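You operate a simulated robot arm through the tools that you are given. There is no shell and no other tool.

You run a simulated two-armed robot. Do the job below in one go: nothing can be reset, and whatever is moved stays where it is left.

Task
Open the brass tin, oil the top of the steel plate with the blue brush, then shut the tin.
Fine: oil from the tin; brush back in its square tray; levers, valves and the slider stay. Set down upright: blue brush. Where these are worked on the way, their far stop is far enough and under half their travel is too little: lid of the brass oil tin. A coat counts when it lies all over at full strength: go over it till it gets no stronger.

Only the result counts: the job must be done as asked and must still hold three seconds after the hand-in. Knocking over, shifting, dropping, spilling or breaking anything else fails it. A push-on lid holds only when it is set on centred and level and pressed home; a screw cap is set on level and turned clockwise until tight.

Robot
Two 7-joint arms with fingered hands on one trunk that stands fixed in place. Base frame: the origin is at the foot of the trunk, x ahead of it, y to its left, z up. Lengths are in m, angles in rad, forces in N, time in s.
The left shoulder is at [0.05, 0.214, 0.869], the right one opposite. With the tool pointing down near the work surface each hand reaches from about 0.24 to 0.84 m from the base axis, measured 20 degrees to its own side. Payload 3 kg a hand.
The TCP of each hand is the grasp point between the finger pads, 0.026 m short of the fingertips. In the tool frame z runs along the fingers and y along their closing line. The gripper opens to 0.132 m; its body begins 0.073 m behind the TCP. The gripper is a hand of 3 fingers: y runs from the thumb to the fingers, the wrist lies at [0, 0, -0.229] in the tool frame, and closing takes about 1.5 s.
Orientation is told as [roll, pitch, yaw] about the base's x, y, z axes, in that order, counted from this pose: with the fingers straight down and closing along the base's y, the tool's x points along the base's -x, its y along +y and its z along -z.

Tools
- The arms move only by the tool play_rows. It takes "left_commands", "right_commands" or both (then of equal length, played together; a hand with none holds still); each is a list of rows, each a list of 6 numbers: the turn, a rotation vector about the tool's x, y, z in units of 45 degrees (1.0 is 45 degrees), then the shift along the tool's x, y, z in units of 200 mm (1.0 is 200 mm). In form: [[wx, wy, wz, dx, dy, dz], ...]. A call has 1 to 20 rows; each row is the pose to reach, as a shift and turn from the pose commanded when the call began, along the tool's axes at that moment. "left_grip" and "right_grip" are, for a hand that has rows, the opening, from 0 (shut) to 1 (fully open), set as the call begins (left out, the last holds). A call with a number of a shift or a turn outside -1 to 1 is refused whole. Each row takes 0.2 s and may step no farther than 0.05 m and 0.15 rad from the row before; otherwise, or with a gripper value out of range, the whole call is refused. A pose out of reach is approached as far as the arm can. The call stops where the force on the tool passes 70 N (or 10 N more than at its start, if that is more) or the arm is blocked; 0.2 s more then pass. The fingers move at their own pace (about 0.072 m/s each) and stop on an object; they squeeze with about 33 N. The grip force told is the motor's: it shows also when the fingers shut on nothing. Time passes only in rows, and 0.2 s behind the last, so rows that repeat a pose let the fingers close. The reply holds the time, the measured pose of the TCP, the force on the tool along the base axes, the opening and the grip force, in the units named above and with some noise, with the torque about the TCP (base axes, N m) and any sound that the robot's microphone picked up.
- Cameras (640 x 400 px; columns grow to the right, rows downward): "scene" is now at [0.0226, 0.0004, 1.5029]; the picture's right is [-0.10, -1.00, 0.00], its down [-0.73, 0.07, -0.68] and it looks along [0.68, -0.07, -0.73] (base axes); focal length 214 px, centre (320, 200). "left" rides on the left gripper at [-0.062, 0.003, -0.092] in its tool frame; the picture's right is [-0.05, -1.00, 0.00], its down [0.83, -0.04, -0.56] and it looks along [0.55, -0.03, 0.83] (tool axes); focal length 230 px, centre (320, 200). "right" rides on the right gripper at [0.062, 0.003, -0.092] in its tool frame; the picture's right is [-0.05, 1.00, 0.00], its down [-0.83, -0.04, -0.56] and it looks along [-0.55, -0.03, 0.83] (tool axes); focal length 230 px, centre (320, 200). There is no depth. A picture from a camera that has moved, and an enlarged one, comes with that camera's place and axes in the base frame and with its lens. The place of the scene camera against the robot may be out by one fixed shift of up to 0.025 m in any direction.
- get_image(camera): a new picture of that camera. The clock stands still meanwhile.
- move_fingers(finger1, finger2, thumb_bend, hand): sets how far each is bent, from 0 (flat) to 1 (curled in); at 0.3 the hand is open as for a grip, at 0.7 the pads meet at the TCP. One left out holds its place. A second passes; each finger stops where it meets its share of the squeeze, and holds until it gets a number again. A gripper value or a shape takes the hand back. It gives what a move gives, with no picture; readings hold the bend of each and the force on the fingers (four entries, about 0 where the hand has none), thumb and palm.
- hand_shape(shape, hand): the hand has 3 fingers and takes this shape, open, in about a second: jaw (thumb against the fingers, like two jaws); tri (thumb and two fingers); tip (a fingertip pinch); poke (one finger out to press); point (the index stretched); flat (the hand flat); cup (the hand cupped); fist (a fist). The gripper value then closes the fingers along that shape, each until it touches; the sizes above hold for jaw. It gives what a move gives, with no picture.
- pan_tilt(pan, tilt): turns the head with the scene camera to pan (to the left, within 1.501 rad either way) and tilt (down, from -0.506 to 1.204), counted from straight ahead of the robot. It gives what a move gives.
- close_up(camera, box): a new picture of the part [left, top, right, bottom] of that camera's present view, enlarged. The clock stands still meanwhile.
- hand_in(): hands the job in; it is judged then, once.

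Places have to be worked out from the pictures, the camera data and where the tool is seen. Open the grippers and draw the arms clear of the work before you hand the job in, unless the task says otherwise.

The tools are called after "Call:" as name(argument=value, ...) on one line, values as JSON. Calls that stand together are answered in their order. play_rows: Moves the arms, as the interface text tells. Its arguments: {"type":"object","properties":{"left_commands":{"type":"array","items":{"type":"array","items":{"type":"number"}}},"left_grip":{"type":"number"},"right_commands":{"type":"array","items":{"type":"array","items":{"type":"number"}}},"right_grip":{"type":"number"}},"required":[]} The other tools are called the same way: hand_shape (shape, hand) gives the hand a shape; move_fingers (finger1, finger2, thumb_bend, hand) moves the fingers one by one; pan_tilt (pan, tilt) turns the head that bears the scene camera; get_image (camera) takes a picture; close_up (camera, box) takes an enlarged picture of a part of a camera's view; hand_in () hands the job in.

At the start:

```text
time: 0.0
left_tool_pos: [0.4323, -0.0603, 1.1697]
left_orientation: [0.001, 0.001, -0.479]
left_contact_force: [0.3, 1.2, -0.4]
left_moment: [0.01, -0.01, 0.02]
left_gripper_width: 0.1318
left_grasp_force: 0.1
left_shape: jaw
left_bend: [0.3, 0.3, 0.3]
left_finger forces: [0.0, 0.0, 0.0, 0.0, 0.0, 0.0]
right_tool_pos: [0.3519, -0.4012, 1.2188]
right_orientation: [0.0, 0.0, -0.479]
right_contact_force: [-0.5, 0.1, -0.7]
right_moment: [0.02, 0.03, 0.04]
right_gripper_width: 0.1319
right_grasp_force: 0.2
right_shape: jaw
right_bend: [0.3, 0.3, 0.3]
right_finger forces: [0.1, 0.0, 0.0, 0.0, 0.0, 0.0]
head pan, tilt (commanded): [-0.099, 0.826]
```

scene: 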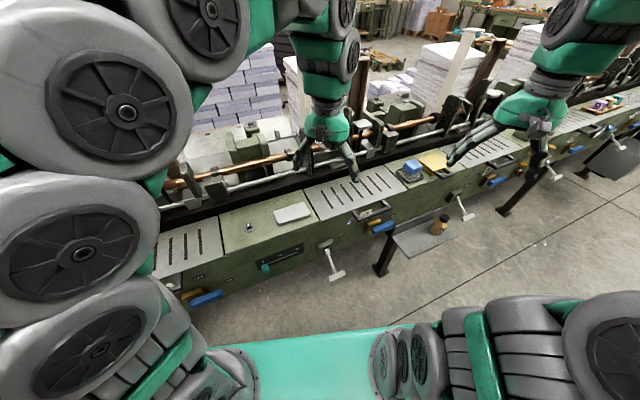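
right: 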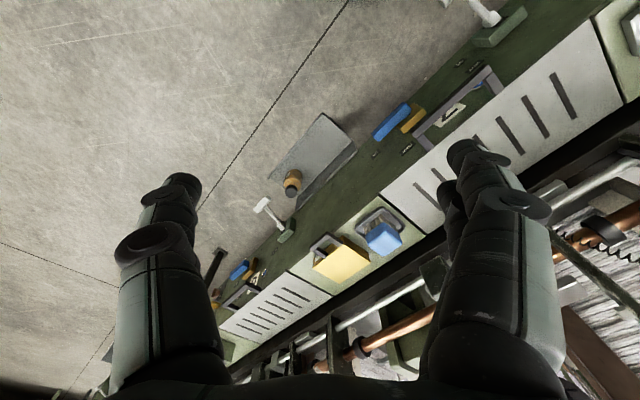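
left: 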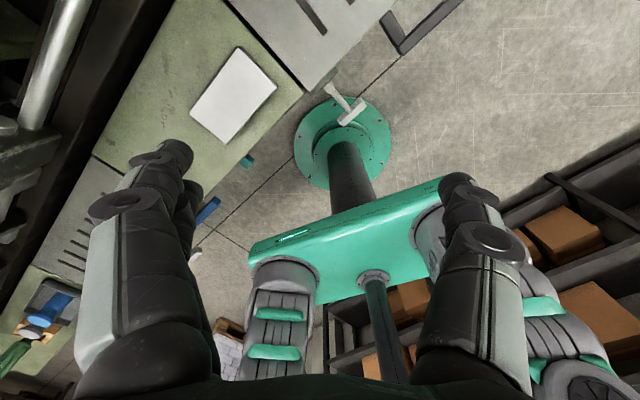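

I start by looking closer at the scene: the bench top seems to carry a plate, a blue brush in a tray, a yellow tray/brush, and maybe the brass tin on the small shelf. I take enlarged pictures.

Call:
close_up(camera="scene", box=[360, 140, 520, 240])

Call:
close_up(camera="scene", box=[200, 160, 360, 260])

Call:
close_up(camera="right", box=[220, 90, 460, 290])

Call:
close_up(camera="left", box=[0, 0, 320, 400])

```text
4.00 times, centred on (440, 190) of scene
camera zoom: at [0.0226, 0.0004, 1.5029], right [-0.1, -1.0, 0.0], down [-0.73, 0.07, -0.68], along [0.68, -0.07, -0.73], focal length 858 px, centre (-160, 240)
```

zoom: 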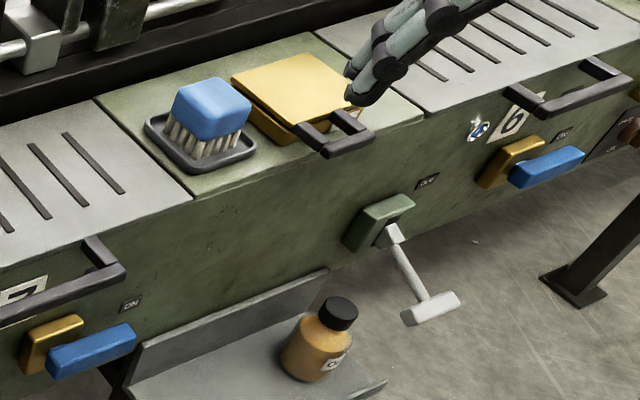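

```text
4.00 times, centred on (280, 210) of scene
camera zoom: at [0.0226, 0.0004, 1.5029], right [-0.1, -1.0, 0.0], down [-0.73, 0.07, -0.68], along [0.68, -0.07, -0.73], focal length 858 px, centre (480, 160)
```

zoom: 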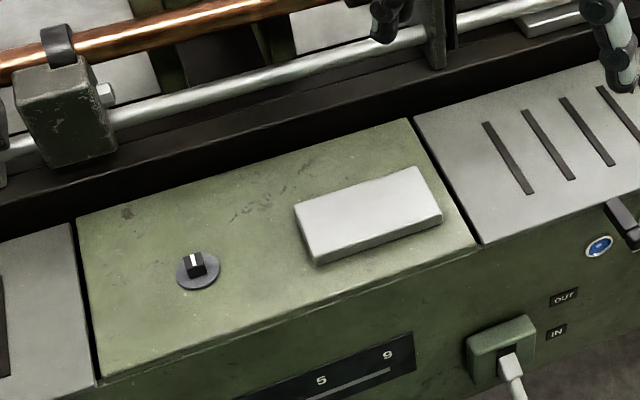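

```text
2.00 times, centred on (340, 190) of right
camera zoom: at [0.2986, -0.37, 1.312], right [0.51, 0.86, 0.0], down [0.72, -0.42, 0.56], along [0.48, -0.28, -0.83], focal length 460 px, centre (280, 220)
```

zoom: 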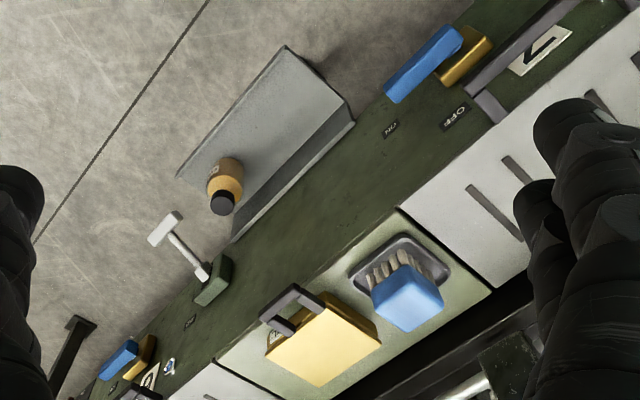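

```text
1.00 times, centred on (160, 200) of left (not enlarged: the box is as wide or as high as the picture)
camera zoom: at [0.4886, -0.0871, 1.2617], right [-0.41, -0.91, 0.0], down [-0.76, 0.34, 0.56], along [-0.51, 0.23, -0.83], focal length 230 px, centre (480, 200)
```

zoom: 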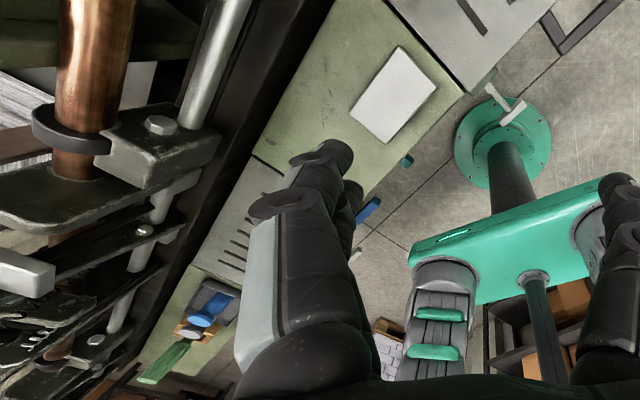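

The blue brush in its square tray sits near (0.64,-0.42,0.95) and the tin right of it; the plate is near (0.51,0.05). The left view shows another tray with something blue far to the left, so I turn the head to see what else lies there.

Call:
pan_tilt(pan=0.7, tilt=0.6)

Call:
get_image(camera="scene")

Call:
pan_tilt(pan=-0.6, tilt=0.75)

Call:
get_image(camera="scene")

```text
time: 1.1
left_tool_pos: [0.4322, -0.0611, 1.1693]
left_orientation: [0.001, 0.001, -0.48]
left_contact_force: [0.3, 0.0, -0.7]
left_moment: [0.03, -0.02, 0.04]
left_gripper_width: 0.1317
left_grasp_force: 0.0
left_shape: jaw
left_bend: [0.3, 0.3, 0.3]
left_finger forces: [0.0, 0.0, 0.0, 0.0, 0.0, 0.0]
right_tool_pos: [0.3517, -0.401, 1.2189]
right_orientation: [0.001, 0.001, -0.477]
right_contact_force: [-0.2, 0.6, -0.5]
right_moment: [0.05, -0.02, 0.02]
right_gripper_width: 0.1318
right_grasp_force: 0.0
right_shape: jaw
right_bend: [0.3, 0.3, 0.3]
right_finger forces: [0.0, 0.0, 0.1, 0.0, 0.1, 0.1]
head pan, tilt (commanded): [0.7, 0.6]
```

```text
taken
camera scene: at [0.0113, 0.0652, 1.5219], right [0.64, -0.77, 0.0], down [-0.43, -0.36, -0.82], along [0.63, 0.53, -0.57], focal length 214 px, centre (320, 200)
```

scene: 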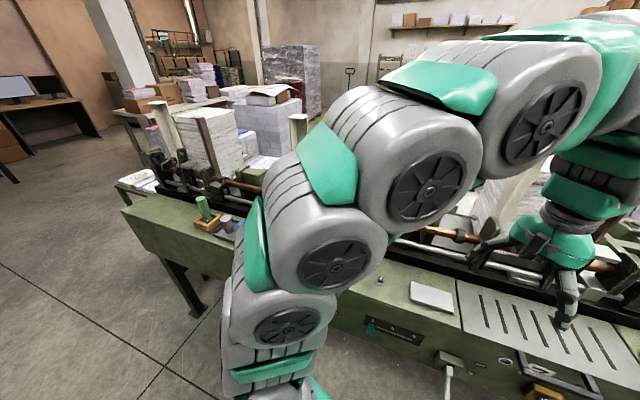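

```text
time: 2.6
left_tool_pos: [0.4318, -0.0606, 1.1681]
left_orientation: [-0.001, -0.001, -0.478]
left_contact_force: [-0.1, 0.4, 0.2]
left_moment: [-0.03, -0.01, 0.04]
left_gripper_width: 0.1318
left_grasp_force: 0.0
left_shape: jaw
left_bend: [0.3, 0.3, 0.3]
left_finger forces: [0.0, 0.1, 0.1, 0.0, 0.0, 0.0]
right_tool_pos: [0.3523, -0.4023, 1.2194]
right_orientation: [-0.001, 0.0, -0.479]
right_contact_force: [-0.5, 0.1, 0.0]
right_moment: [0.0, 0.02, -0.01]
right_gripper_width: 0.132
right_grasp_force: 0.0
right_shape: jaw
right_bend: [0.3, 0.3, 0.3]
right_finger forces: [0.0, 0.1, 0.0, 0.0, 0.1, 0.0]
head pan, tilt (commanded): [-0.6, 0.75]
```

```text
taken
camera scene: at [0.012, -0.0385, 1.509], right [-0.56, -0.83, 0.0], down [-0.56, 0.38, -0.73], along [0.6, -0.41, -0.68], focal length 214 px, centre (320, 200)
```

scene: 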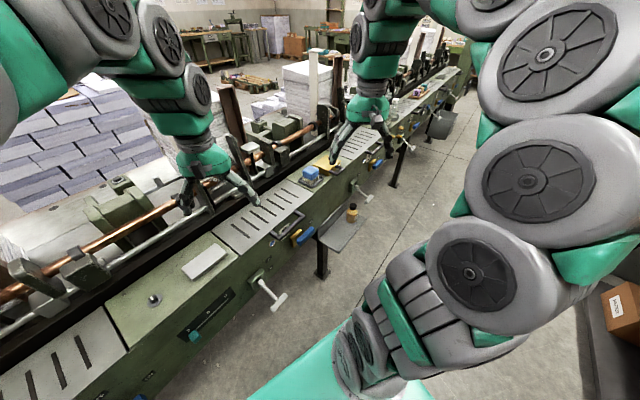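

The tin by the blue brush is partly hidden by the right hand. I zoom in here and on the objects further along the line.

Call:
close_up(camera="scene", box=[270, 120, 398, 200])

Call:
close_up(camera="scene", box=[370, 50, 498, 130])

Call:
close_up(camera="scene", box=[100, 200, 340, 350])

```text
5.00 times, centred on (334, 160) of scene
camera zoom: at [0.012, -0.0385, 1.509], right [-0.56, -0.83, 0.0], down [-0.56, 0.38, -0.73], along [0.6, -0.41, -0.68], focal length 1072 px, centre (250, 400)
```

zoom: 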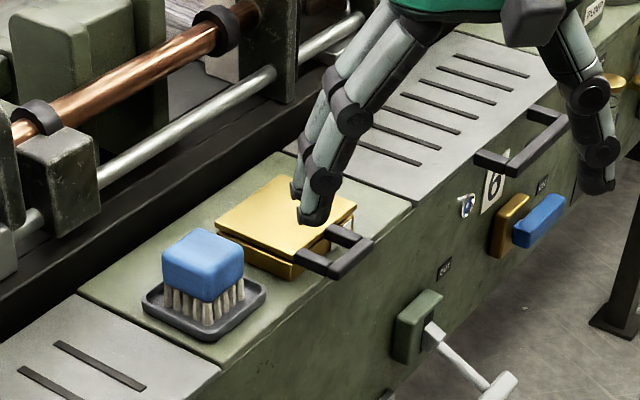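

```text
5.00 times, centred on (434, 90) of scene
camera zoom: at [0.012, -0.0385, 1.509], right [-0.56, -0.83, 0.0], down [-0.56, 0.38, -0.73], along [0.6, -0.41, -0.68], focal length 1072 px, centre (-250, 750)
```

zoom: 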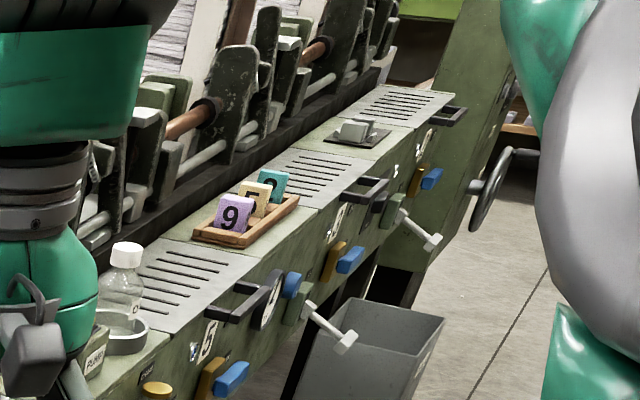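

```text
2.67 times, centred on (220, 275) of scene
camera zoom: at [0.012, -0.0385, 1.509], right [-0.56, -0.83, 0.0], down [-0.56, 0.38, -0.73], along [0.6, -0.41, -0.68], focal length 572 px, centre (587, 0)
```

zoom: 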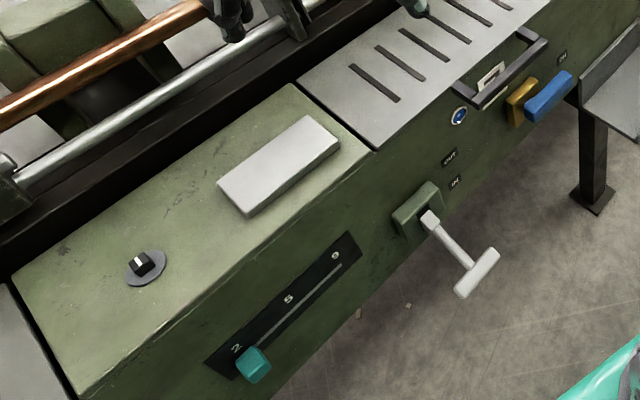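

The tin's lid has a black handle on its robot-facing edge, so it is likely hinged at the far side. I bring the right hand over the near side of the brush/tin panel, turned in line with the bench (yaw about +0.3), to look with its camera.

Call:
play_rows(right_commands=[[0, 0, -0.124, -0.1125, -0.0145, 0.043], [0, 0, -0.248, -0.225, -0.029, 0.086], [0, 0, -0.372, -0.3375, -0.0435, 0.129], [0, 0, -0.496, -0.45, -0.058, 0.172], [0, 0, -0.62, -0.5625, -0.0725, 0.215], [0, 0, -0.744, -0.675, -0.087, 0.258], [0, 0, -0.868, -0.7875, -0.1015, 0.301], [0, 0, -0.992, -0.9, -0.116, 0.345], [0, 0, -0.992, -0.9, -0.116, 0.345]])

Call:
get_image(camera="right")

Call:
get_image(camera="scene")

```text
time: 4.6
left_tool_pos: [0.4305, -0.0612, 1.169]
left_orientation: [0.0, 0.001, -0.478]
left_contact_force: [-0.4, 0.8, 0.2]
left_moment: [0.0, 0.0, -0.01]
left_gripper_width: 0.1318
left_grasp_force: 0.0
left_shape: jaw
left_bend: [0.3, 0.3, 0.3]
left_finger forces: [0.1, 0.1, 0.1, 0.0, 0.0, 0.0]
right_tool_pos: [0.5008, -0.5045, 1.1499]
right_orientation: [0.0, 0.0, 0.302]
right_contact_force: [0.3, -0.2, -1.2]
right_moment: [0.0, 0.0, 0.01]
right_gripper_width: 0.1317
right_grasp_force: 0.0
right_shape: jaw
right_bend: [0.3, 0.3, 0.3]
right_finger forces: [0.1, 0.0, 0.0, 0.0, 0.1, 0.0]
head pan, tilt (commanded): [-0.6, 0.75]
```

```text
taken
camera right: at [0.4407, -0.5203, 1.2424], right [-0.25, 0.97, 0.0], down [0.81, 0.21, 0.56], along [0.54, 0.14, -0.83], focal length 230 px, centre (320, 200)
```

right: 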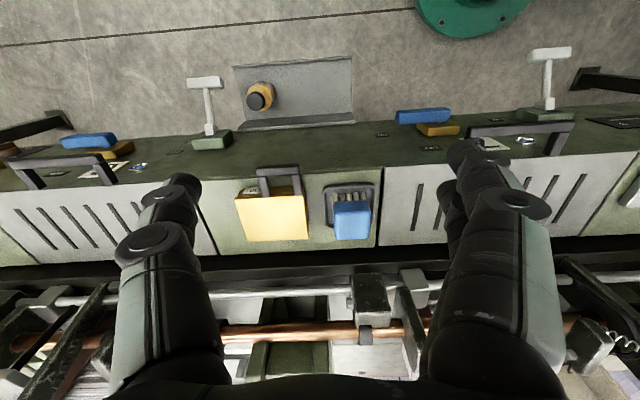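

```text
taken
camera scene: at [0.012, -0.0385, 1.509], right [-0.56, -0.83, 0.0], down [-0.56, 0.39, -0.73], along [0.6, -0.41, -0.68], focal length 214 px, centre (320, 200)
```

scene: 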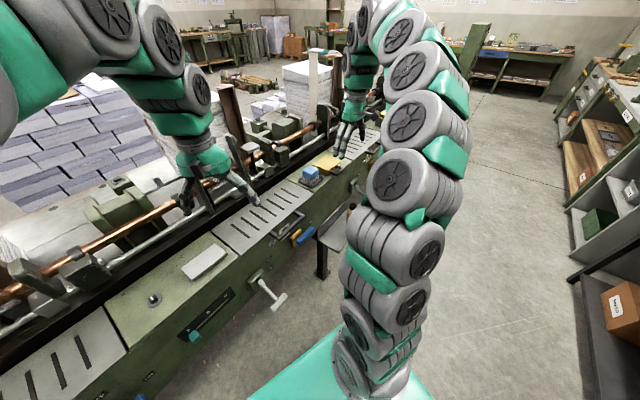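

The view is clear; I zoom on the tin and brush for exact measuring.

Call:
close_up(camera="right", box=[200, 140, 400, 265])

Call:
close_up(camera="scene", box=[280, 130, 376, 190])

```text
3.20 times, centred on (300, 202) of right
camera zoom: at [0.4407, -0.5203, 1.2424], right [-0.25, 0.97, 0.0], down [0.81, 0.21, 0.56], along [0.54, 0.14, -0.83], focal length 736 px, centre (384, 192)
```

zoom: 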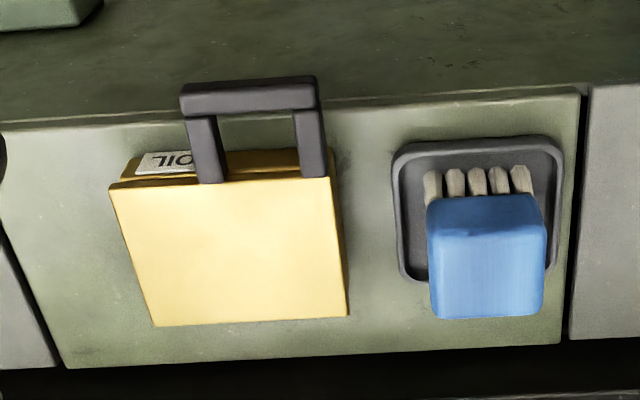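

```text
6.67 times, centred on (328, 160) of scene
camera zoom: at [0.012, -0.0385, 1.509], right [-0.56, -0.83, 0.0], down [-0.56, 0.39, -0.73], along [0.6, -0.41, -0.68], focal length 1430 px, centre (267, 467)
```

zoom: 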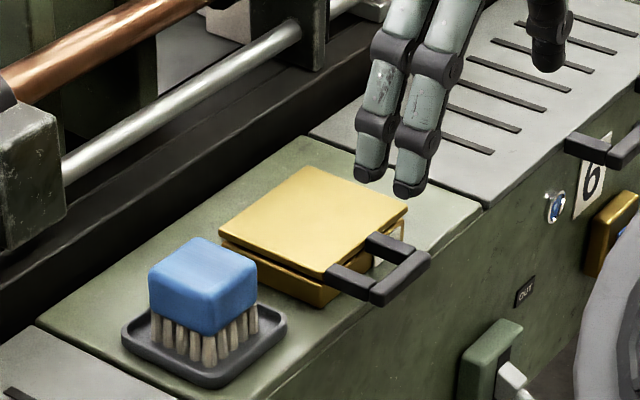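

From the two right-hand views I get: bench top z≈0.922, bench yaw≈0.32, lid top z≈0.965 centred near (0.675,-0.534), handle bar near (0.588,-0.541), brush near (0.644,-0.419) with its top at ≈0.98. I turn the right hand a quarter about the vertical so its jaw closes across the handle bar, and move the left arm away from over the plate.

Call:
play_rows(right_commands=[[0, 0, 0.125, 0.001, -0.038, 0.044], [0, 0, 0.25, 0.0025, -0.076, 0.088], [0, 0, 0.375, 0.004, -0.114, 0.131], [0, 0, 0.5, 0.005, -0.152, 0.175], [0, 0, 0.625, 0.006, -0.19, 0.219], [0, 0, 0.75, 0.0075, -0.228, 0.263], [0, 0, 0.875, 0.009, -0.266, 0.306], [0, 0, 1.0, 0.01, -0.303, 0.35]], left_commands=[[0, 0, 0, 0.098, 0.086, -0.0156], [0, 0, 0, 0.197, 0.1725, -0.031], [0, 0, 0, 0.295, 0.259, -0.047], [0, 0, 0, 0.394, 0.345, -0.0625], [0, 0, 0, 0.492, 0.431, -0.078], [0, 0, 0, 0.59, 0.5175, -0.094], [0, 0, 0, 0.689, 0.604, -0.109], [0, 0, 0, 0.787, 0.69, -0.125]])

Call:
play_rows(right_commands=[[0, 0, 0.125, 0, 0, 0], [0, 0, 0.25, 0, 0, 0], [0, 0, 0.375, 0, 0, 0], [0, 0, 0.5, 0, 0, 0], [0, 0, 0.625, 0, 0, 0], [0, 0, 0.75, 0, 0, 0], [0, 0, 0.875, 0, 0, 0], [0, 0, 0.974, 0, 0, 0]], left_commands=[[0, 0, 0, 0.098, 0.086, -0.0156], [0, 0, 0, 0.197, 0.1725, -0.031], [0, 0, 0, 0.295, 0.259, -0.047], [0, 0, 0, 0.394, 0.345, -0.0625], [0, 0, 0, 0.492, 0.431, -0.078], [0, 0, 0, 0.59, 0.5175, -0.094], [0, 0, 0, 0.689, 0.604, -0.109], [0, 0, 0, 0.787, 0.69, -0.125]])

Call:
get_image(camera="right")

Call:
get_image(camera="scene")

```text
time: 6.4
left_tool_pos: [0.356, 0.1319, 1.1951]
left_orientation: [-0.001, 0.001, -0.478]
left_contact_force: [0.1, -0.1, 0.5]
left_moment: [0.0, 0.01, -0.02]
left_gripper_width: 0.1322
left_grasp_force: 0.2
left_shape: jaw
left_bend: [0.3, 0.3, 0.3]
left_finger forces: [0.1, 0.0, 0.0, 0.0, 0.1, 0.0]
right_tool_pos: [0.5164, -0.5614, 1.0784]
right_orientation: [0.002, 0.002, -0.486]
right_contact_force: [0.9, 0.2, 0.4]
right_moment: [0.01, -0.01, -0.03]
right_gripper_width: 0.1319
right_grasp_force: 0.0
right_shape: jaw
right_bend: [0.3, 0.3, 0.3]
right_finger forces: [0.0, 0.0, 0.0, 0.0, 0.0, 0.0]
head pan, tilt (commanded): [-0.6, 0.75]
```

```text
time: 8.2
left_tool_pos: [0.2796, 0.329, 1.2199]
left_orientation: [0.0, 0.001, -0.477]
left_contact_force: [0.4, -0.3, 0.3]
left_moment: [0.01, -0.01, 0.0]
left_gripper_width: 0.132
left_grasp_force: 0.0
left_shape: jaw
left_bend: [0.3, 0.3, 0.3]
left_finger forces: [0.0, 0.0, 0.0, 0.0, 0.0, 0.0]
right_tool_pos: [0.5178, -0.5643, 1.0796]
right_orientation: [0.0, 0.001, -1.251]
right_contact_force: [0.3, 0.4, 0.1]
right_moment: [0.01, -0.01, 0.04]
right_gripper_width: 0.1319
right_grasp_force: 0.1
right_shape: jaw
right_bend: [0.3, 0.3, 0.3]
right_finger forces: [0.0, 0.0, 0.0, 0.1, 0.0, 0.0]
head pan, tilt (commanded): [-0.6, 0.75]
```

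```text
taken
camera right: at [0.5005, -0.5042, 1.1731], right [0.96, 0.26, 0.0], down [0.22, -0.8, 0.56], along [0.15, -0.54, -0.83], focal length 230 px, centre (320, 200)
```

right: 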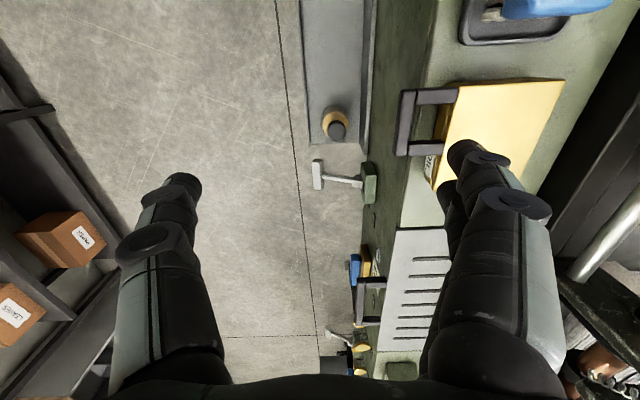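

```text
taken
camera scene: at [0.012, -0.0385, 1.509], right [-0.56, -0.83, 0.0], down [-0.56, 0.39, -0.73], along [0.6, -0.41, -0.68], focal length 214 px, centre (320, 200)
```

scene: 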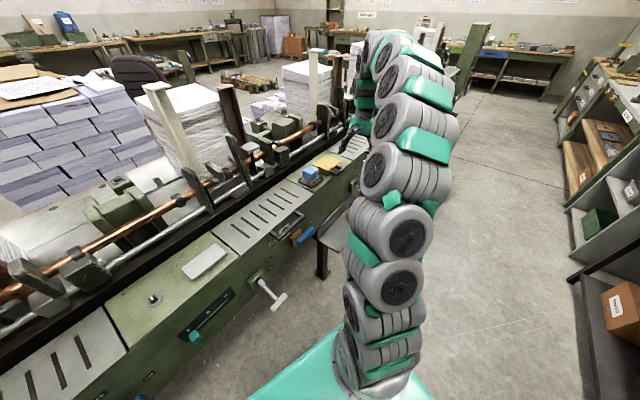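

The side view shows handle and lid from close by. I enlarge it to fix the handle's height and place.

Call:
close_up(camera="right", box=[380, 0, 620, 200])

Call:
close_up(camera="scene", box=[280, 130, 376, 190])

```text
2.00 times, centred on (500, 100) of right
camera zoom: at [0.5005, -0.5042, 1.1731], right [0.96, 0.26, 0.0], down [0.22, -0.8, 0.56], along [0.15, -0.54, -0.83], focal length 460 px, centre (-40, 400)
```

zoom: 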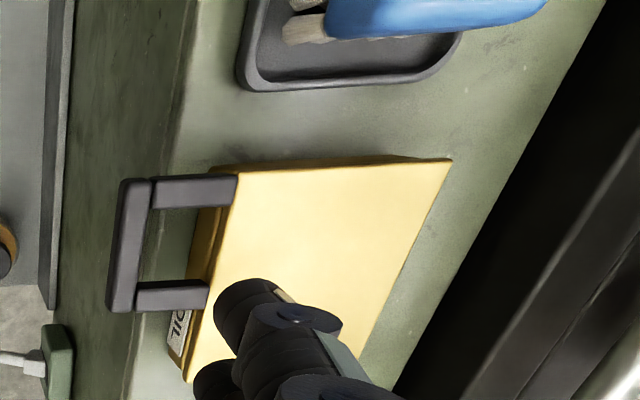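

```text
6.67 times, centred on (328, 160) of scene
camera zoom: at [0.012, -0.0385, 1.509], right [-0.56, -0.83, 0.0], down [-0.56, 0.39, -0.73], along [0.6, -0.41, -0.68], focal length 1430 px, centre (267, 467)
```

zoom: 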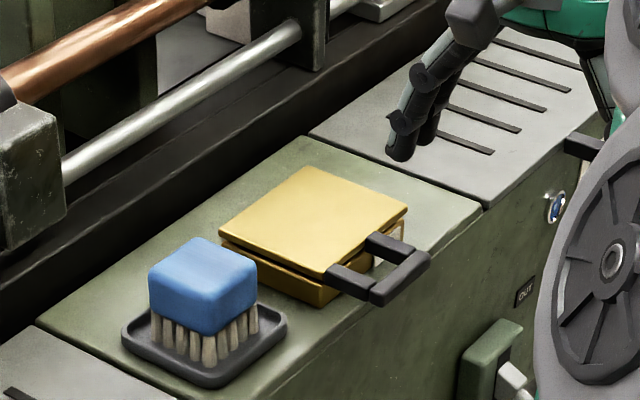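

The bar triangulates to z≈0.960, about 28 mm ahead of the bench edge and level with the lid top. I pitch the right hand forward (about 20° below horizontal, thumb below, fingers above) in front of the handle and part-close the jaw.

Call:
play_rows(right_commands=[[-0.133, 0, 0, 0, -0.0075, 0.033], [-0.266, 0, 0, 0, -0.015, 0.066], [-0.4, 0, 0, 0, -0.0225, 0.1], [-0.533, 0, 0, 0, -0.03, 0.133], [-0.667, 0, 0, 0, -0.0375, 0.167], [-0.8, 0, 0, 0, -0.045, 0.2]])

Call:
play_rows(right_commands=[[-0.126, 0, 0, 0, -0.025, 0.023], [-0.252, 0, 0, 0, -0.05, 0.046], [-0.378, 0, 0, 0, -0.076, 0.069], [-0.503, 0, 0, 0, -0.101, 0.091], [-0.629, 0, 0, 0, -0.127, 0.114], [-0.755, 0, 0, 0, -0.152, 0.137], [-0.755, 0, 0, 0, -0.152, 0.137]], right_grip=0.3)

Call:
get_image(camera="right")

Call:
get_image(camera="scene")

```text
time: 9.6
left_tool_pos: [0.2781, 0.3273, 1.2202]
left_orientation: [0.0, 0.001, -0.479]
left_contact_force: [-0.5, -0.1, -0.1]
left_moment: [0.01, 0.01, -0.01]
left_gripper_width: 0.1318
left_grasp_force: 0.1
left_shape: jaw
left_bend: [0.3, 0.3, 0.3]
left_finger forces: [0.1, 0.0, 0.0, 0.0, 0.0, 0.0]
right_tool_pos: [0.5091, -0.5647, 1.0393]
right_orientation: [0.632, 0.0, -1.249]
right_contact_force: [-0.5, 0.2, 0.1]
right_moment: [-0.04, 0.0, -0.02]
right_gripper_width: 0.1319
right_grasp_force: 0.0
right_shape: jaw
right_bend: [0.3, 0.3, 0.3]
right_finger forces: [0.0, 0.0, 0.0, 0.1, 0.0, 0.0]
head pan, tilt (commanded): [-0.6, 0.75]
```

```text
time: 11.2
left_tool_pos: [0.2789, 0.329, 1.2211]
left_orientation: [0.0, 0.0, -0.479]
left_contact_force: [-0.1, -0.3, -0.3]
left_moment: [-0.01, -0.01, -0.02]
left_gripper_width: 0.1317
left_grasp_force: 0.1
left_shape: jaw
left_bend: [0.3, 0.3, 0.3]
left_finger forces: [0.0, 0.0, 0.1, 0.0, 0.1, 0.0]
right_tool_pos: [0.4999, -0.5684, 0.9998]
right_orientation: [1.221, 0.0, -1.25]
right_contact_force: [0.0, -0.8, 0.2]
right_moment: [-0.02, 0.0, 0.01]
right_gripper_width: 0.04
right_grasp_force: 0.0
right_shape: jaw
right_bend: [0.73, 0.73, 0.7]
right_finger forces: [0.0, 0.0, 0.1, 0.0, 0.0, 0.0]
head pan, tilt (commanded): [-0.6, 0.75]
```

```text
taken
camera right: at [0.3989, -0.5371, 1.0351], right [0.34, 0.06, 0.94], down [-0.25, -0.96, 0.15], along [0.91, -0.28, -0.31], focal length 230 px, centre (320, 200)
```

right: 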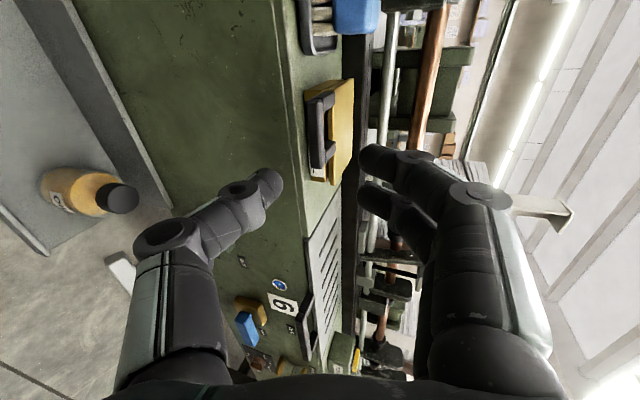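

```text
taken
camera scene: at [0.012, -0.0385, 1.509], right [-0.56, -0.83, 0.0], down [-0.56, 0.39, -0.73], along [0.6, -0.41, -0.68], focal length 214 px, centre (320, 200)
```

scene: 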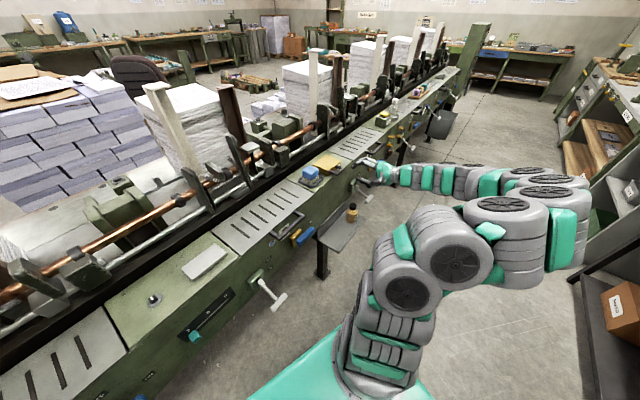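

The bar lies almost straight ahead of the jaw (centreline), about 0.10 m from the TCP. I advance along the fingers so the bar comes between thumb and fingertips.

Call:
play_rows(right_commands=[[0, 0, 0, 0, -0.007, 0.075], [0, 0, 0, 0, -0.014, 0.15], [0, 0, 0, 0, -0.021, 0.225], [0, 0, 0, 0, -0.026, 0.3], [0, 0, 0, 0, -0.028, 0.36], [0, 0, 0, 0, -0.028, 0.41], [0, 0, 0, 0, -0.028, 0.46]])

Call:
get_image(camera="right")

Call:
close_up(camera="scene", box=[290, 130, 402, 200])

```text
time: 12.8
left_tool_pos: [0.2788, 0.329, 1.2207]
left_orientation: [0.001, 0.0, -0.478]
left_contact_force: [0.4, 0.6, 0.0]
left_moment: [-0.03, 0.01, 0.0]
left_gripper_width: 0.1319
left_grasp_force: 0.1
left_shape: jaw
left_bend: [0.3, 0.3, 0.3]
left_finger forces: [0.0, 0.1, 0.1, 0.0, 0.0, 0.1]
right_tool_pos: [0.5819, -0.5409, 0.9643]
right_orientation: [1.222, 0.002, -1.25]
right_contact_force: [-0.3, -0.3, 0.2]
right_moment: [-0.02, -0.01, 0.01]
right_gripper_width: 0.0399
right_grasp_force: 0.0
right_shape: jaw
right_bend: [0.73, 0.73, 0.7]
right_finger forces: [0.0, 0.1, 0.0, 0.0, 0.1, 0.0]
head pan, tilt (commanded): [-0.6, 0.75]
```

```text
taken
camera right: at [0.4792, -0.5094, 0.9985], right [0.34, 0.06, 0.94], down [-0.25, -0.96, 0.15], along [0.91, -0.28, -0.31], focal length 230 px, centre (320, 200)
```

right: 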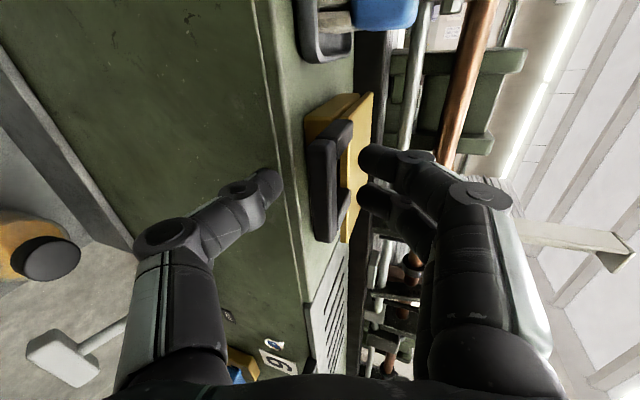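

```text
5.71 times, centred on (346, 165) of scene
camera zoom: at [0.012, -0.0385, 1.509], right [-0.56, -0.83, 0.0], down [-0.56, 0.39, -0.73], along [0.6, -0.41, -0.68], focal length 1226 px, centre (171, 400)
```

zoom: 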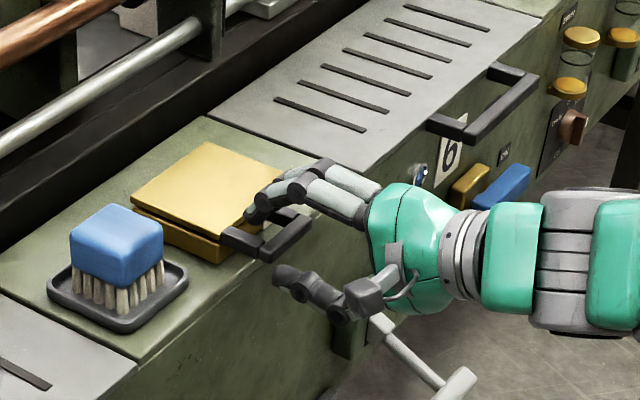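

The bar is between thumb and fingers, a few mm above the centreline. I raise the hand slightly and close the jaw to a loose cage around the bar.

Call:
play_rows(right_commands=[[0, 0, 0, 0, 0.01, 0.01], [0, 0, 0, 0, 0.02, 0.02], [0, 0, 0, 0, 0.02, 0.02], [0, 0, 0, 0, 0.02, 0.02]], right_grip=0.14)

Call:
get_image(camera="right")

Call:
close_up(camera="scene", box=[300, 140, 380, 190])

```text
time: 13.8
left_tool_pos: [0.2788, 0.3284, 1.2189]
left_orientation: [0.002, 0.001, -0.477]
left_contact_force: [-0.4, 0.1, -0.5]
left_moment: [0.01, 0.02, -0.02]
left_gripper_width: 0.1319
left_grasp_force: 0.0
left_shape: jaw
left_bend: [0.3, 0.3, 0.3]
left_finger forces: [0.0, 0.0, 0.0, 0.0, 0.0, 0.0]
right_tool_pos: [0.5846, -0.5398, 0.9644]
right_orientation: [1.222, -0.001, -1.25]
right_contact_force: [0.5, -0.2, 0.9]
right_moment: [0.01, 0.01, 0.03]
right_gripper_width: 0.019
right_grasp_force: 0.0
right_shape: jaw
right_bend: [0.72, 0.72, 0.7]
right_finger forces: [0.1, 0.0, 0.1, 0.0, 0.1, 0.1]
head pan, tilt (commanded): [-0.6, 0.75]
```

```text
taken
camera right: at [0.4844, -0.5088, 1.0005], right [0.34, 0.06, 0.94], down [-0.25, -0.96, 0.15], along [0.91, -0.28, -0.31], focal length 230 px, centre (320, 200)
```

right: 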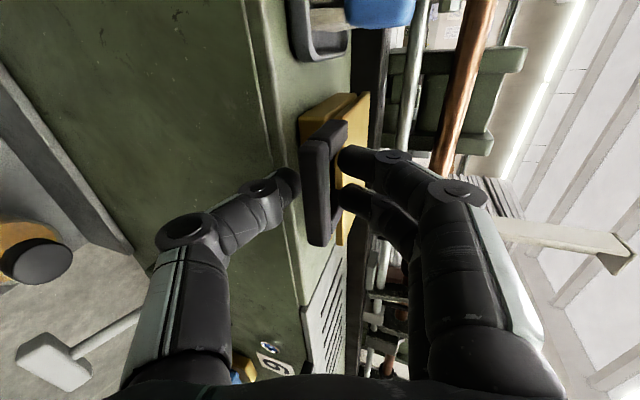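

```text
8.00 times, centred on (340, 165) of scene
camera zoom: at [0.012, -0.0385, 1.509], right [-0.56, -0.83, 0.0], down [-0.56, 0.39, -0.73], along [0.6, -0.41, -0.68], focal length 1716 px, centre (160, 480)
```

zoom: 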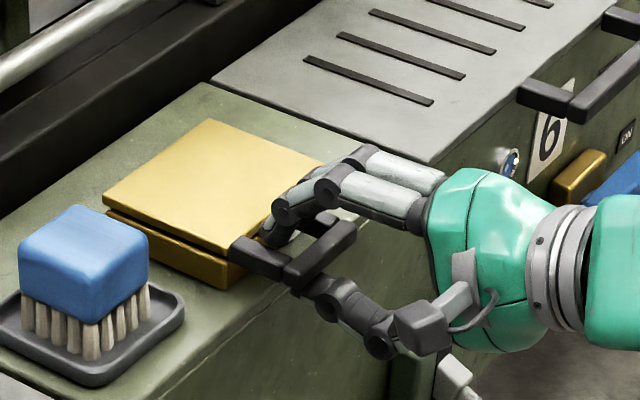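

The cage is closed around the bar with no force yet. I lift gently along the arc of a rear-hinged lid by a small amount to test how it moves.

Call:
play_rows(right_commands=[[0.02, 0, 0, 0, 0.016, -0.005], [0.036, 0, 0, 0, 0.0315, -0.0105], [0.054, 0, 0, 0, 0.048, -0.015], [0.072, 0, 0, 0, 0.0635, -0.0195]])

Call:
close_up(camera="scene", box=[300, 140, 380, 190])

Call:
get_image(camera="right")

```text
time: 14.8
left_tool_pos: [0.2781, 0.3291, 1.2199]
left_orientation: [0.0, 0.0, -0.479]
left_contact_force: [-0.4, 0.0, 0.3]
left_moment: [0.01, -0.03, -0.02]
left_gripper_width: 0.1317
left_grasp_force: 0.1
left_shape: jaw
left_bend: [0.3, 0.3, 0.3]
left_finger forces: [0.0, 0.0, 0.1, 0.1, 0.1, 0.0]
right_tool_pos: [0.5848, -0.5395, 0.9791]
right_orientation: [1.164, -0.002, -1.25]
right_contact_force: [-0.3, 1.3, -0.6]
right_moment: [0.03, 0.01, 0.02]
right_gripper_width: 0.019
right_grasp_force: 0.0
right_shape: jaw
right_bend: [0.72, 0.72, 0.7]
right_finger forces: [0.0, 0.1, 0.1, 0.0, 1.3, 0.0]
head pan, tilt (commanded): [-0.6, 0.75]
```

```text
8.00 times, centred on (340, 165) of scene
camera zoom: at [0.012, -0.0385, 1.509], right [-0.56, -0.83, 0.0], down [-0.56, 0.39, -0.73], along [0.6, -0.41, -0.68], focal length 1716 px, centre (160, 480)
```

zoom: 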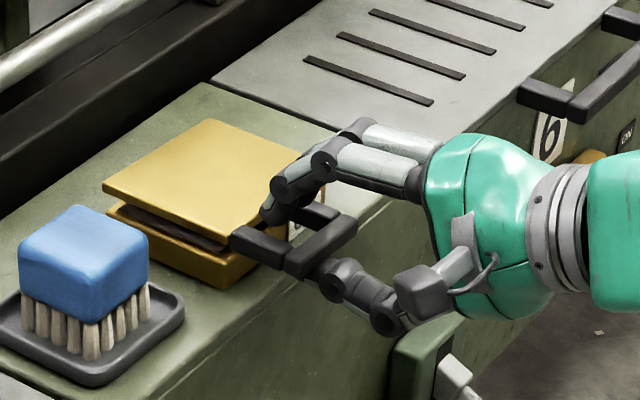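

```text
taken
camera right: at [0.4867, -0.5084, 1.019], right [0.39, 0.07, 0.92], down [-0.24, -0.95, 0.18], along [0.89, -0.29, -0.36], focal length 230 px, centre (320, 200)
```

right: 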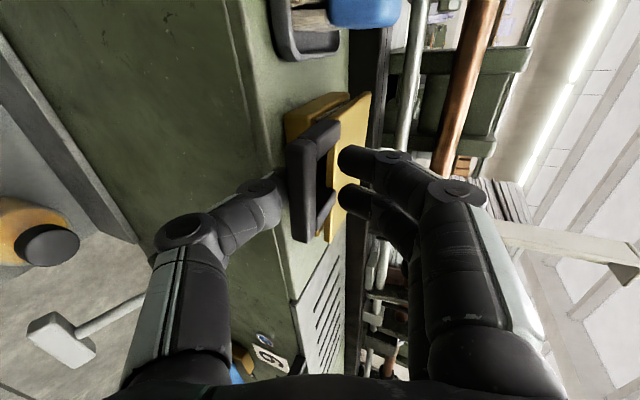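

The lid lifts freely, hinged at its rear, with only about 1 N on the thumb. I carry on along the arc to roughly 45°, pitching the hand with it.

Call:
play_rows(right_commands=[[0.059, 0, 0, 0, 0.0365, -0.008], [0.119, 0, 0, 0, 0.08, -0.0155], [0.178, 0, 0, 0, 0.124, -0.019], [0.237, 0, 0, 0, 0.1685, -0.0205], [0.297, 0, 0, 0, 0.2125, -0.018], [0.356, 0, 0, 0, 0.257, -0.0135], [0.415, 0, 0, 0, 0.3005, -0.005], [0.474, 0, 0, 0, 0.343, 0.0065], [0.534, 0, 0, 0, 0.385, 0.0205], [0.593, 0, 0, 0, 0.4265, 0.0375]])

Call:
close_up(camera="scene", box=[290, 120, 386, 180])

Call:
get_image(camera="right")

```text
time: 16.7
left_tool_pos: [0.2783, 0.3271, 1.2213]
left_orientation: [0.0, -0.002, -0.48]
left_contact_force: [0.1, -0.1, 0.3]
left_moment: [-0.02, -0.03, -0.01]
left_gripper_width: 0.1318
left_grasp_force: 0.2
left_shape: jaw
left_bend: [0.3, 0.3, 0.3]
left_finger forces: [0.0, 0.0, 0.0, 0.0, 0.0, 0.0]
right_tool_pos: [0.6099, -0.5377, 1.0402]
right_orientation: [0.762, -0.003, -1.254]
right_contact_force: [-30.9, -25.9, -21.2]
right_moment: [0.45, -0.67, 0.67]
right_gripper_width: 0.0295
right_grasp_force: 33.0
right_shape: jaw
right_bend: [0.78, 0.71, 0.77]
right_finger forces: [40.4, 59.6, 0.1, 0.0, 53.0, 0.1]
head pan, tilt (commanded): [-0.6, 0.75]
stopped in row 9 (right hand): the force on the tool passed its limit at 76 N (the readings are from after the stop); the commanded pose is now the measured one
```

```text
6.67 times, centred on (338, 150) of scene
camera zoom: at [0.0116, -0.0391, 1.509], right [-0.57, -0.82, 0.0], down [-0.56, 0.39, -0.73], along [0.6, -0.41, -0.68], focal length 1430 px, centre (200, 533)
```

zoom: 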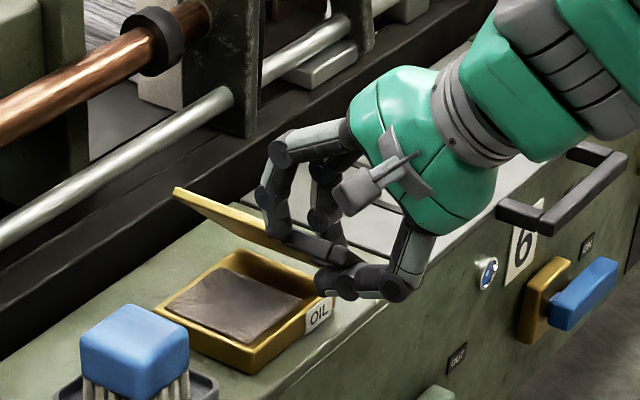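

```text
taken
camera right: at [0.5325, -0.4976, 1.1091], right [0.7, 0.18, 0.69], down [-0.14, -0.92, 0.37], along [0.7, -0.36, -0.62], focal length 230 px, centre (320, 200)
```

right: 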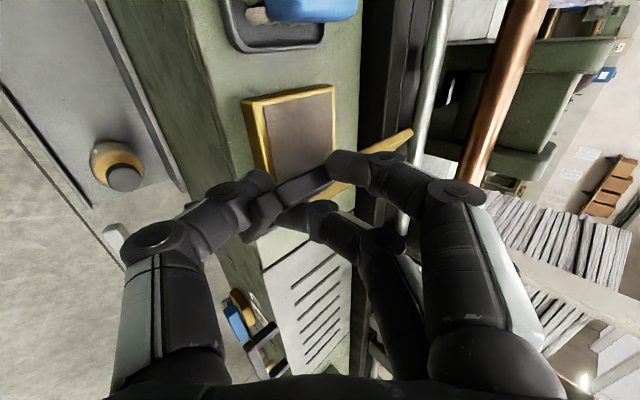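

The picture shows I guessed the hinge wrong: the lid turns about its right-hand (−b) side, and it now stands about 45° open, with the hand pinching and pushing on the handle. I relax the jaw first, and back the hand a little out along −d.

Call:
play_rows(right_commands=[[0, 0, 0, 0, 0, 0], [0, 0, 0, 0, 0, 0], [0, 0, 0, 0, 0, 0]], right_grip=0.32)

Call:
get_image(camera="right")

Call:
close_up(camera="scene", box=[290, 120, 386, 180])

```text
time: 17.5
left_tool_pos: [0.2781, 0.3291, 1.2204]
left_orientation: [0.0, 0.001, -0.478]
left_contact_force: [1.5, 0.4, -0.6]
left_moment: [-0.01, 0.0, 0.05]
left_gripper_width: 0.1321
left_grasp_force: 0.2
left_shape: jaw
left_bend: [0.3, 0.3, 0.3]
left_finger forces: [0.0, 0.1, 0.0, 0.1, 0.0, 0.1]
right_tool_pos: [0.6135, -0.5319, 1.0429]
right_orientation: [0.765, 0.0, -1.25]
right_contact_force: [0.9, 0.2, -0.4]
right_moment: [0.0, -0.01, -0.02]
right_gripper_width: 0.0421
right_grasp_force: 0.1
right_shape: jaw
right_bend: [0.74, 0.74, 0.7]
right_finger forces: [0.1, 0.0, 0.1, 0.1, 0.7, 0.0]
head pan, tilt (commanded): [-0.6, 0.75]
```

```text
taken
camera right: at [0.5359, -0.4927, 1.1114], right [0.7, 0.18, 0.69], down [-0.13, -0.92, 0.37], along [0.7, -0.35, -0.62], focal length 230 px, centre (320, 200)
```

right: 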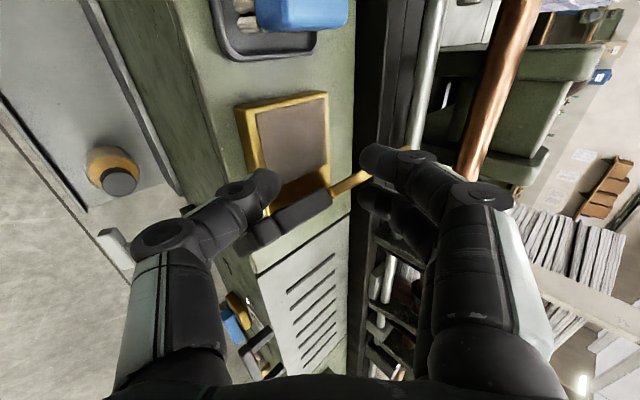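

```text
6.67 times, centred on (338, 150) of scene
camera zoom: at [0.0121, -0.0384, 1.509], right [-0.56, -0.83, 0.0], down [-0.56, 0.38, -0.73], along [0.6, -0.41, -0.68], focal length 1430 px, centre (200, 533)
```

zoom: 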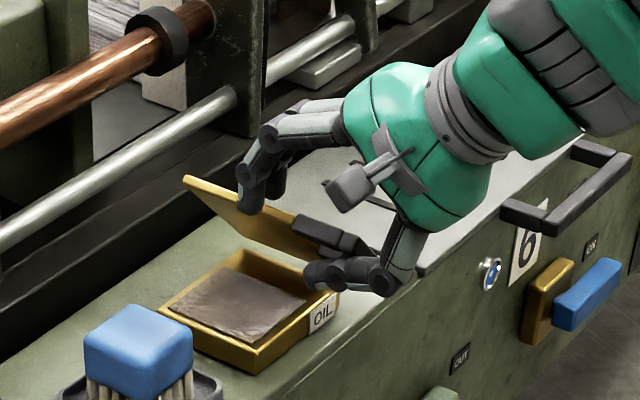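

The lid stays at about 45–50°, resting near the thumb, with the tin unmoved. I open the two fingers out of the lid's way while the thumb stays under the handle.

Call:
move_fingers(hand="right", finger1=0.15, finger2=0.15)

Call:
get_image(camera="right")

Call:
close_up(camera="scene", box=[290, 120, 386, 180])

```text
time: 18.5
left_tool_pos: [0.2789, 0.3285, 1.2196]
left_orientation: [0.001, 0.0, -0.478]
left_contact_force: [0.0, -1.1, 0.3]
left_moment: [0.01, -0.02, 0.02]
left_gripper_width: 0.1318
left_grasp_force: 0.0
left_shape: jaw
left_bend: [0.3, 0.3, 0.3]
left_finger forces: [0.1, 0.0, 0.1, 0.1, 0.0, 0.0]
right_tool_pos: [0.6122, -0.5335, 1.0416]
right_orientation: [0.765, -0.002, -1.25]
right_contact_force: [0.1, 0.2, 0.1]
right_moment: [0.03, 0.01, -0.01]
right_gripper_width: 0.1055
right_grasp_force: 0.4
right_shape: fingers
right_bend: [0.15, 0.15, 0.7]
right_finger forces: [0.0, 0.0, 0.1, 0.1, 0.4, 0.0]
head pan, tilt (commanded): [-0.6, 0.75]
```

```text
taken
camera right: at [0.5347, -0.4945, 1.111], right [0.7, 0.18, 0.69], down [-0.14, -0.92, 0.37], along [0.7, -0.35, -0.62], focal length 230 px, centre (320, 200)
```

right: 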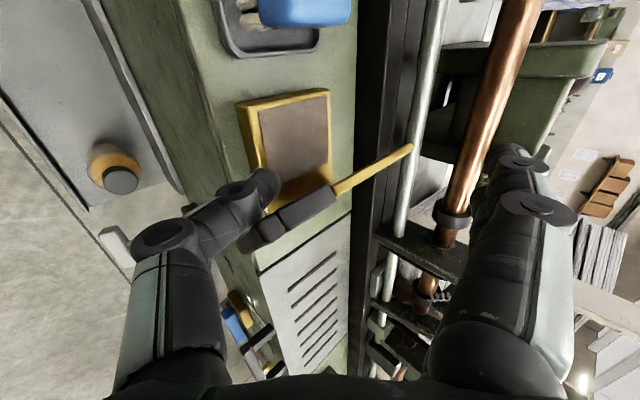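

```text
6.67 times, centred on (338, 150) of scene
camera zoom: at [0.012, -0.0385, 1.509], right [-0.56, -0.83, 0.0], down [-0.56, 0.39, -0.73], along [0.6, -0.41, -0.68], focal length 1430 px, centre (200, 533)
```

zoom: 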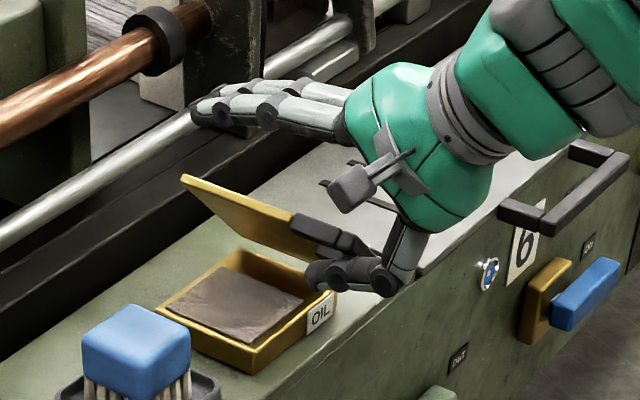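

Fingers are clear and the thumb alone sits under the handle. I now move the thumb along the proper arc about the right-hand hinge (toward −b and up), watching the force.

Call:
play_rows(right_commands=[[0, 0, 0, -0.0215, 0.0197, -0.0206], [0, 0, 0, -0.045, 0.0384, -0.04], [0, 0, 0, -0.071, 0.0554, -0.0578], [0, 0, 0, -0.099, 0.0706, -0.0736], [0, 0, 0, -0.129, 0.0844, -0.0881], [0, 0, 0, -0.1605, 0.0962, -0.1004]])

Call:
get_image(camera="right")

Call:
close_up(camera="scene", box=[290, 120, 386, 180])

```text
time: 19.9
left_tool_pos: [0.2789, 0.3286, 1.22]
left_orientation: [-0.001, 0.001, -0.477]
left_contact_force: [-0.1, 0.2, 0.0]
left_moment: [0.02, 0.01, 0.0]
left_gripper_width: 0.1316
left_grasp_force: 0.1
left_shape: jaw
left_bend: [0.3, 0.3, 0.3]
left_finger forces: [0.0, 0.0, 0.0, 0.0, 0.1, 0.0]
right_tool_pos: [0.6226, -0.5638, 1.0701]
right_orientation: [0.766, -0.002, -1.252]
right_contact_force: [-0.9, 1.2, 0.1]
right_moment: [0.03, -0.06, -0.04]
right_gripper_width: 0.1059
right_grasp_force: 0.1
right_shape: fingers
right_bend: [0.15, 0.15, 0.7]
right_finger forces: [0.0, 0.0, 0.1, 0.0, 0.7, 0.0]
head pan, tilt (commanded): [-0.6, 0.75]
```

```text
taken
camera right: at [0.5444, -0.5243, 1.1389], right [0.7, 0.18, 0.69], down [-0.14, -0.92, 0.37], along [0.7, -0.35, -0.62], focal length 230 px, centre (320, 200)
```

right: 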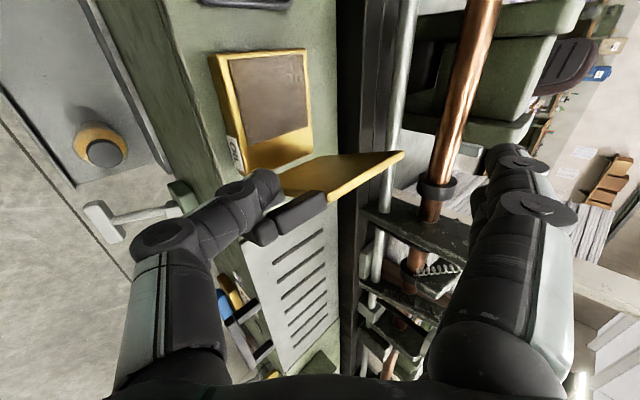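

```text
6.67 times, centred on (338, 150) of scene
camera zoom: at [0.012, -0.0385, 1.509], right [-0.56, -0.83, 0.0], down [-0.56, 0.39, -0.73], along [0.6, -0.41, -0.68], focal length 1430 px, centre (200, 533)
```

zoom: 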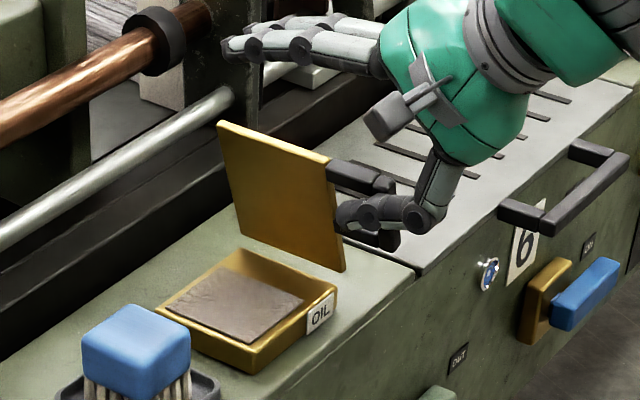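

The lid is at roughly 75–80° with under 1 N on the thumb. I push on toward the right past vertical in small rows.

Call:
play_rows(right_commands=[[0, 0, 0, -0.0325, 0.003, -0.0175], [0, 0, 0, -0.0665, 0.003, -0.032], [0, 0, 0, -0.1015, 0.0015, -0.0455], [0, 0, 0, -0.1365, -0.002, -0.056], [0, 0, 0, -0.16, -0.002, -0.057]])

Call:
get_image(camera="right")

Call:
close_up(camera="scene", box=[290, 120, 386, 180])

```text
time: 21.1
left_tool_pos: [0.2788, 0.3289, 1.2212]
left_orientation: [0.0, -0.001, -0.478]
left_contact_force: [0.0, 0.6, 0.0]
left_moment: [0.0, -0.02, 0.02]
left_gripper_width: 0.1319
left_grasp_force: 0.1
left_shape: jaw
left_bend: [0.3, 0.3, 0.3]
left_finger forces: [0.0, 0.0, 0.0, 0.0, 0.0, 0.0]
right_tool_pos: [0.6251, -0.5977, 1.0767]
right_orientation: [0.765, -0.001, -1.251]
right_contact_force: [1.4, 0.7, -0.6]
right_moment: [0.05, 0.0, 0.0]
right_gripper_width: 0.105
right_grasp_force: 0.3
right_shape: fingers
right_bend: [0.15, 0.15, 0.7]
right_finger forces: [0.0, 0.0, 0.0, 0.1, 0.7, 0.0]
head pan, tilt (commanded): [-0.6, 0.75]
```

```text
taken
camera right: at [0.5468, -0.5587, 1.1465], right [0.7, 0.18, 0.69], down [-0.13, -0.92, 0.37], along [0.7, -0.35, -0.62], focal length 230 px, centre (320, 200)
```

right: 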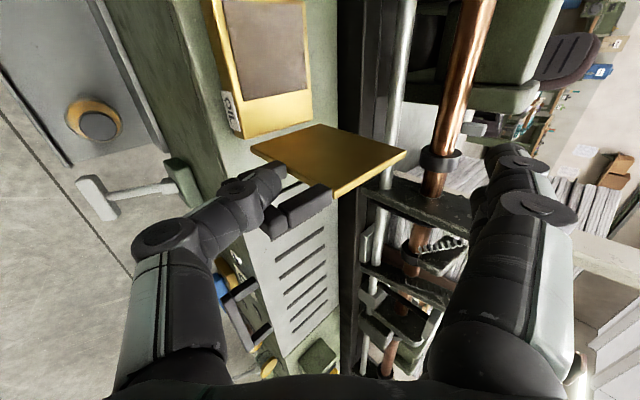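

```text
6.67 times, centred on (338, 150) of scene
camera zoom: at [0.012, -0.0385, 1.509], right [-0.56, -0.83, 0.0], down [-0.56, 0.39, -0.73], along [0.6, -0.41, -0.68], focal length 1430 px, centre (200, 533)
```

zoom: 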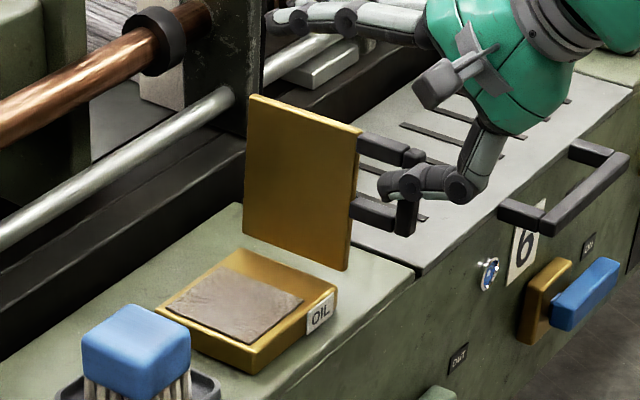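

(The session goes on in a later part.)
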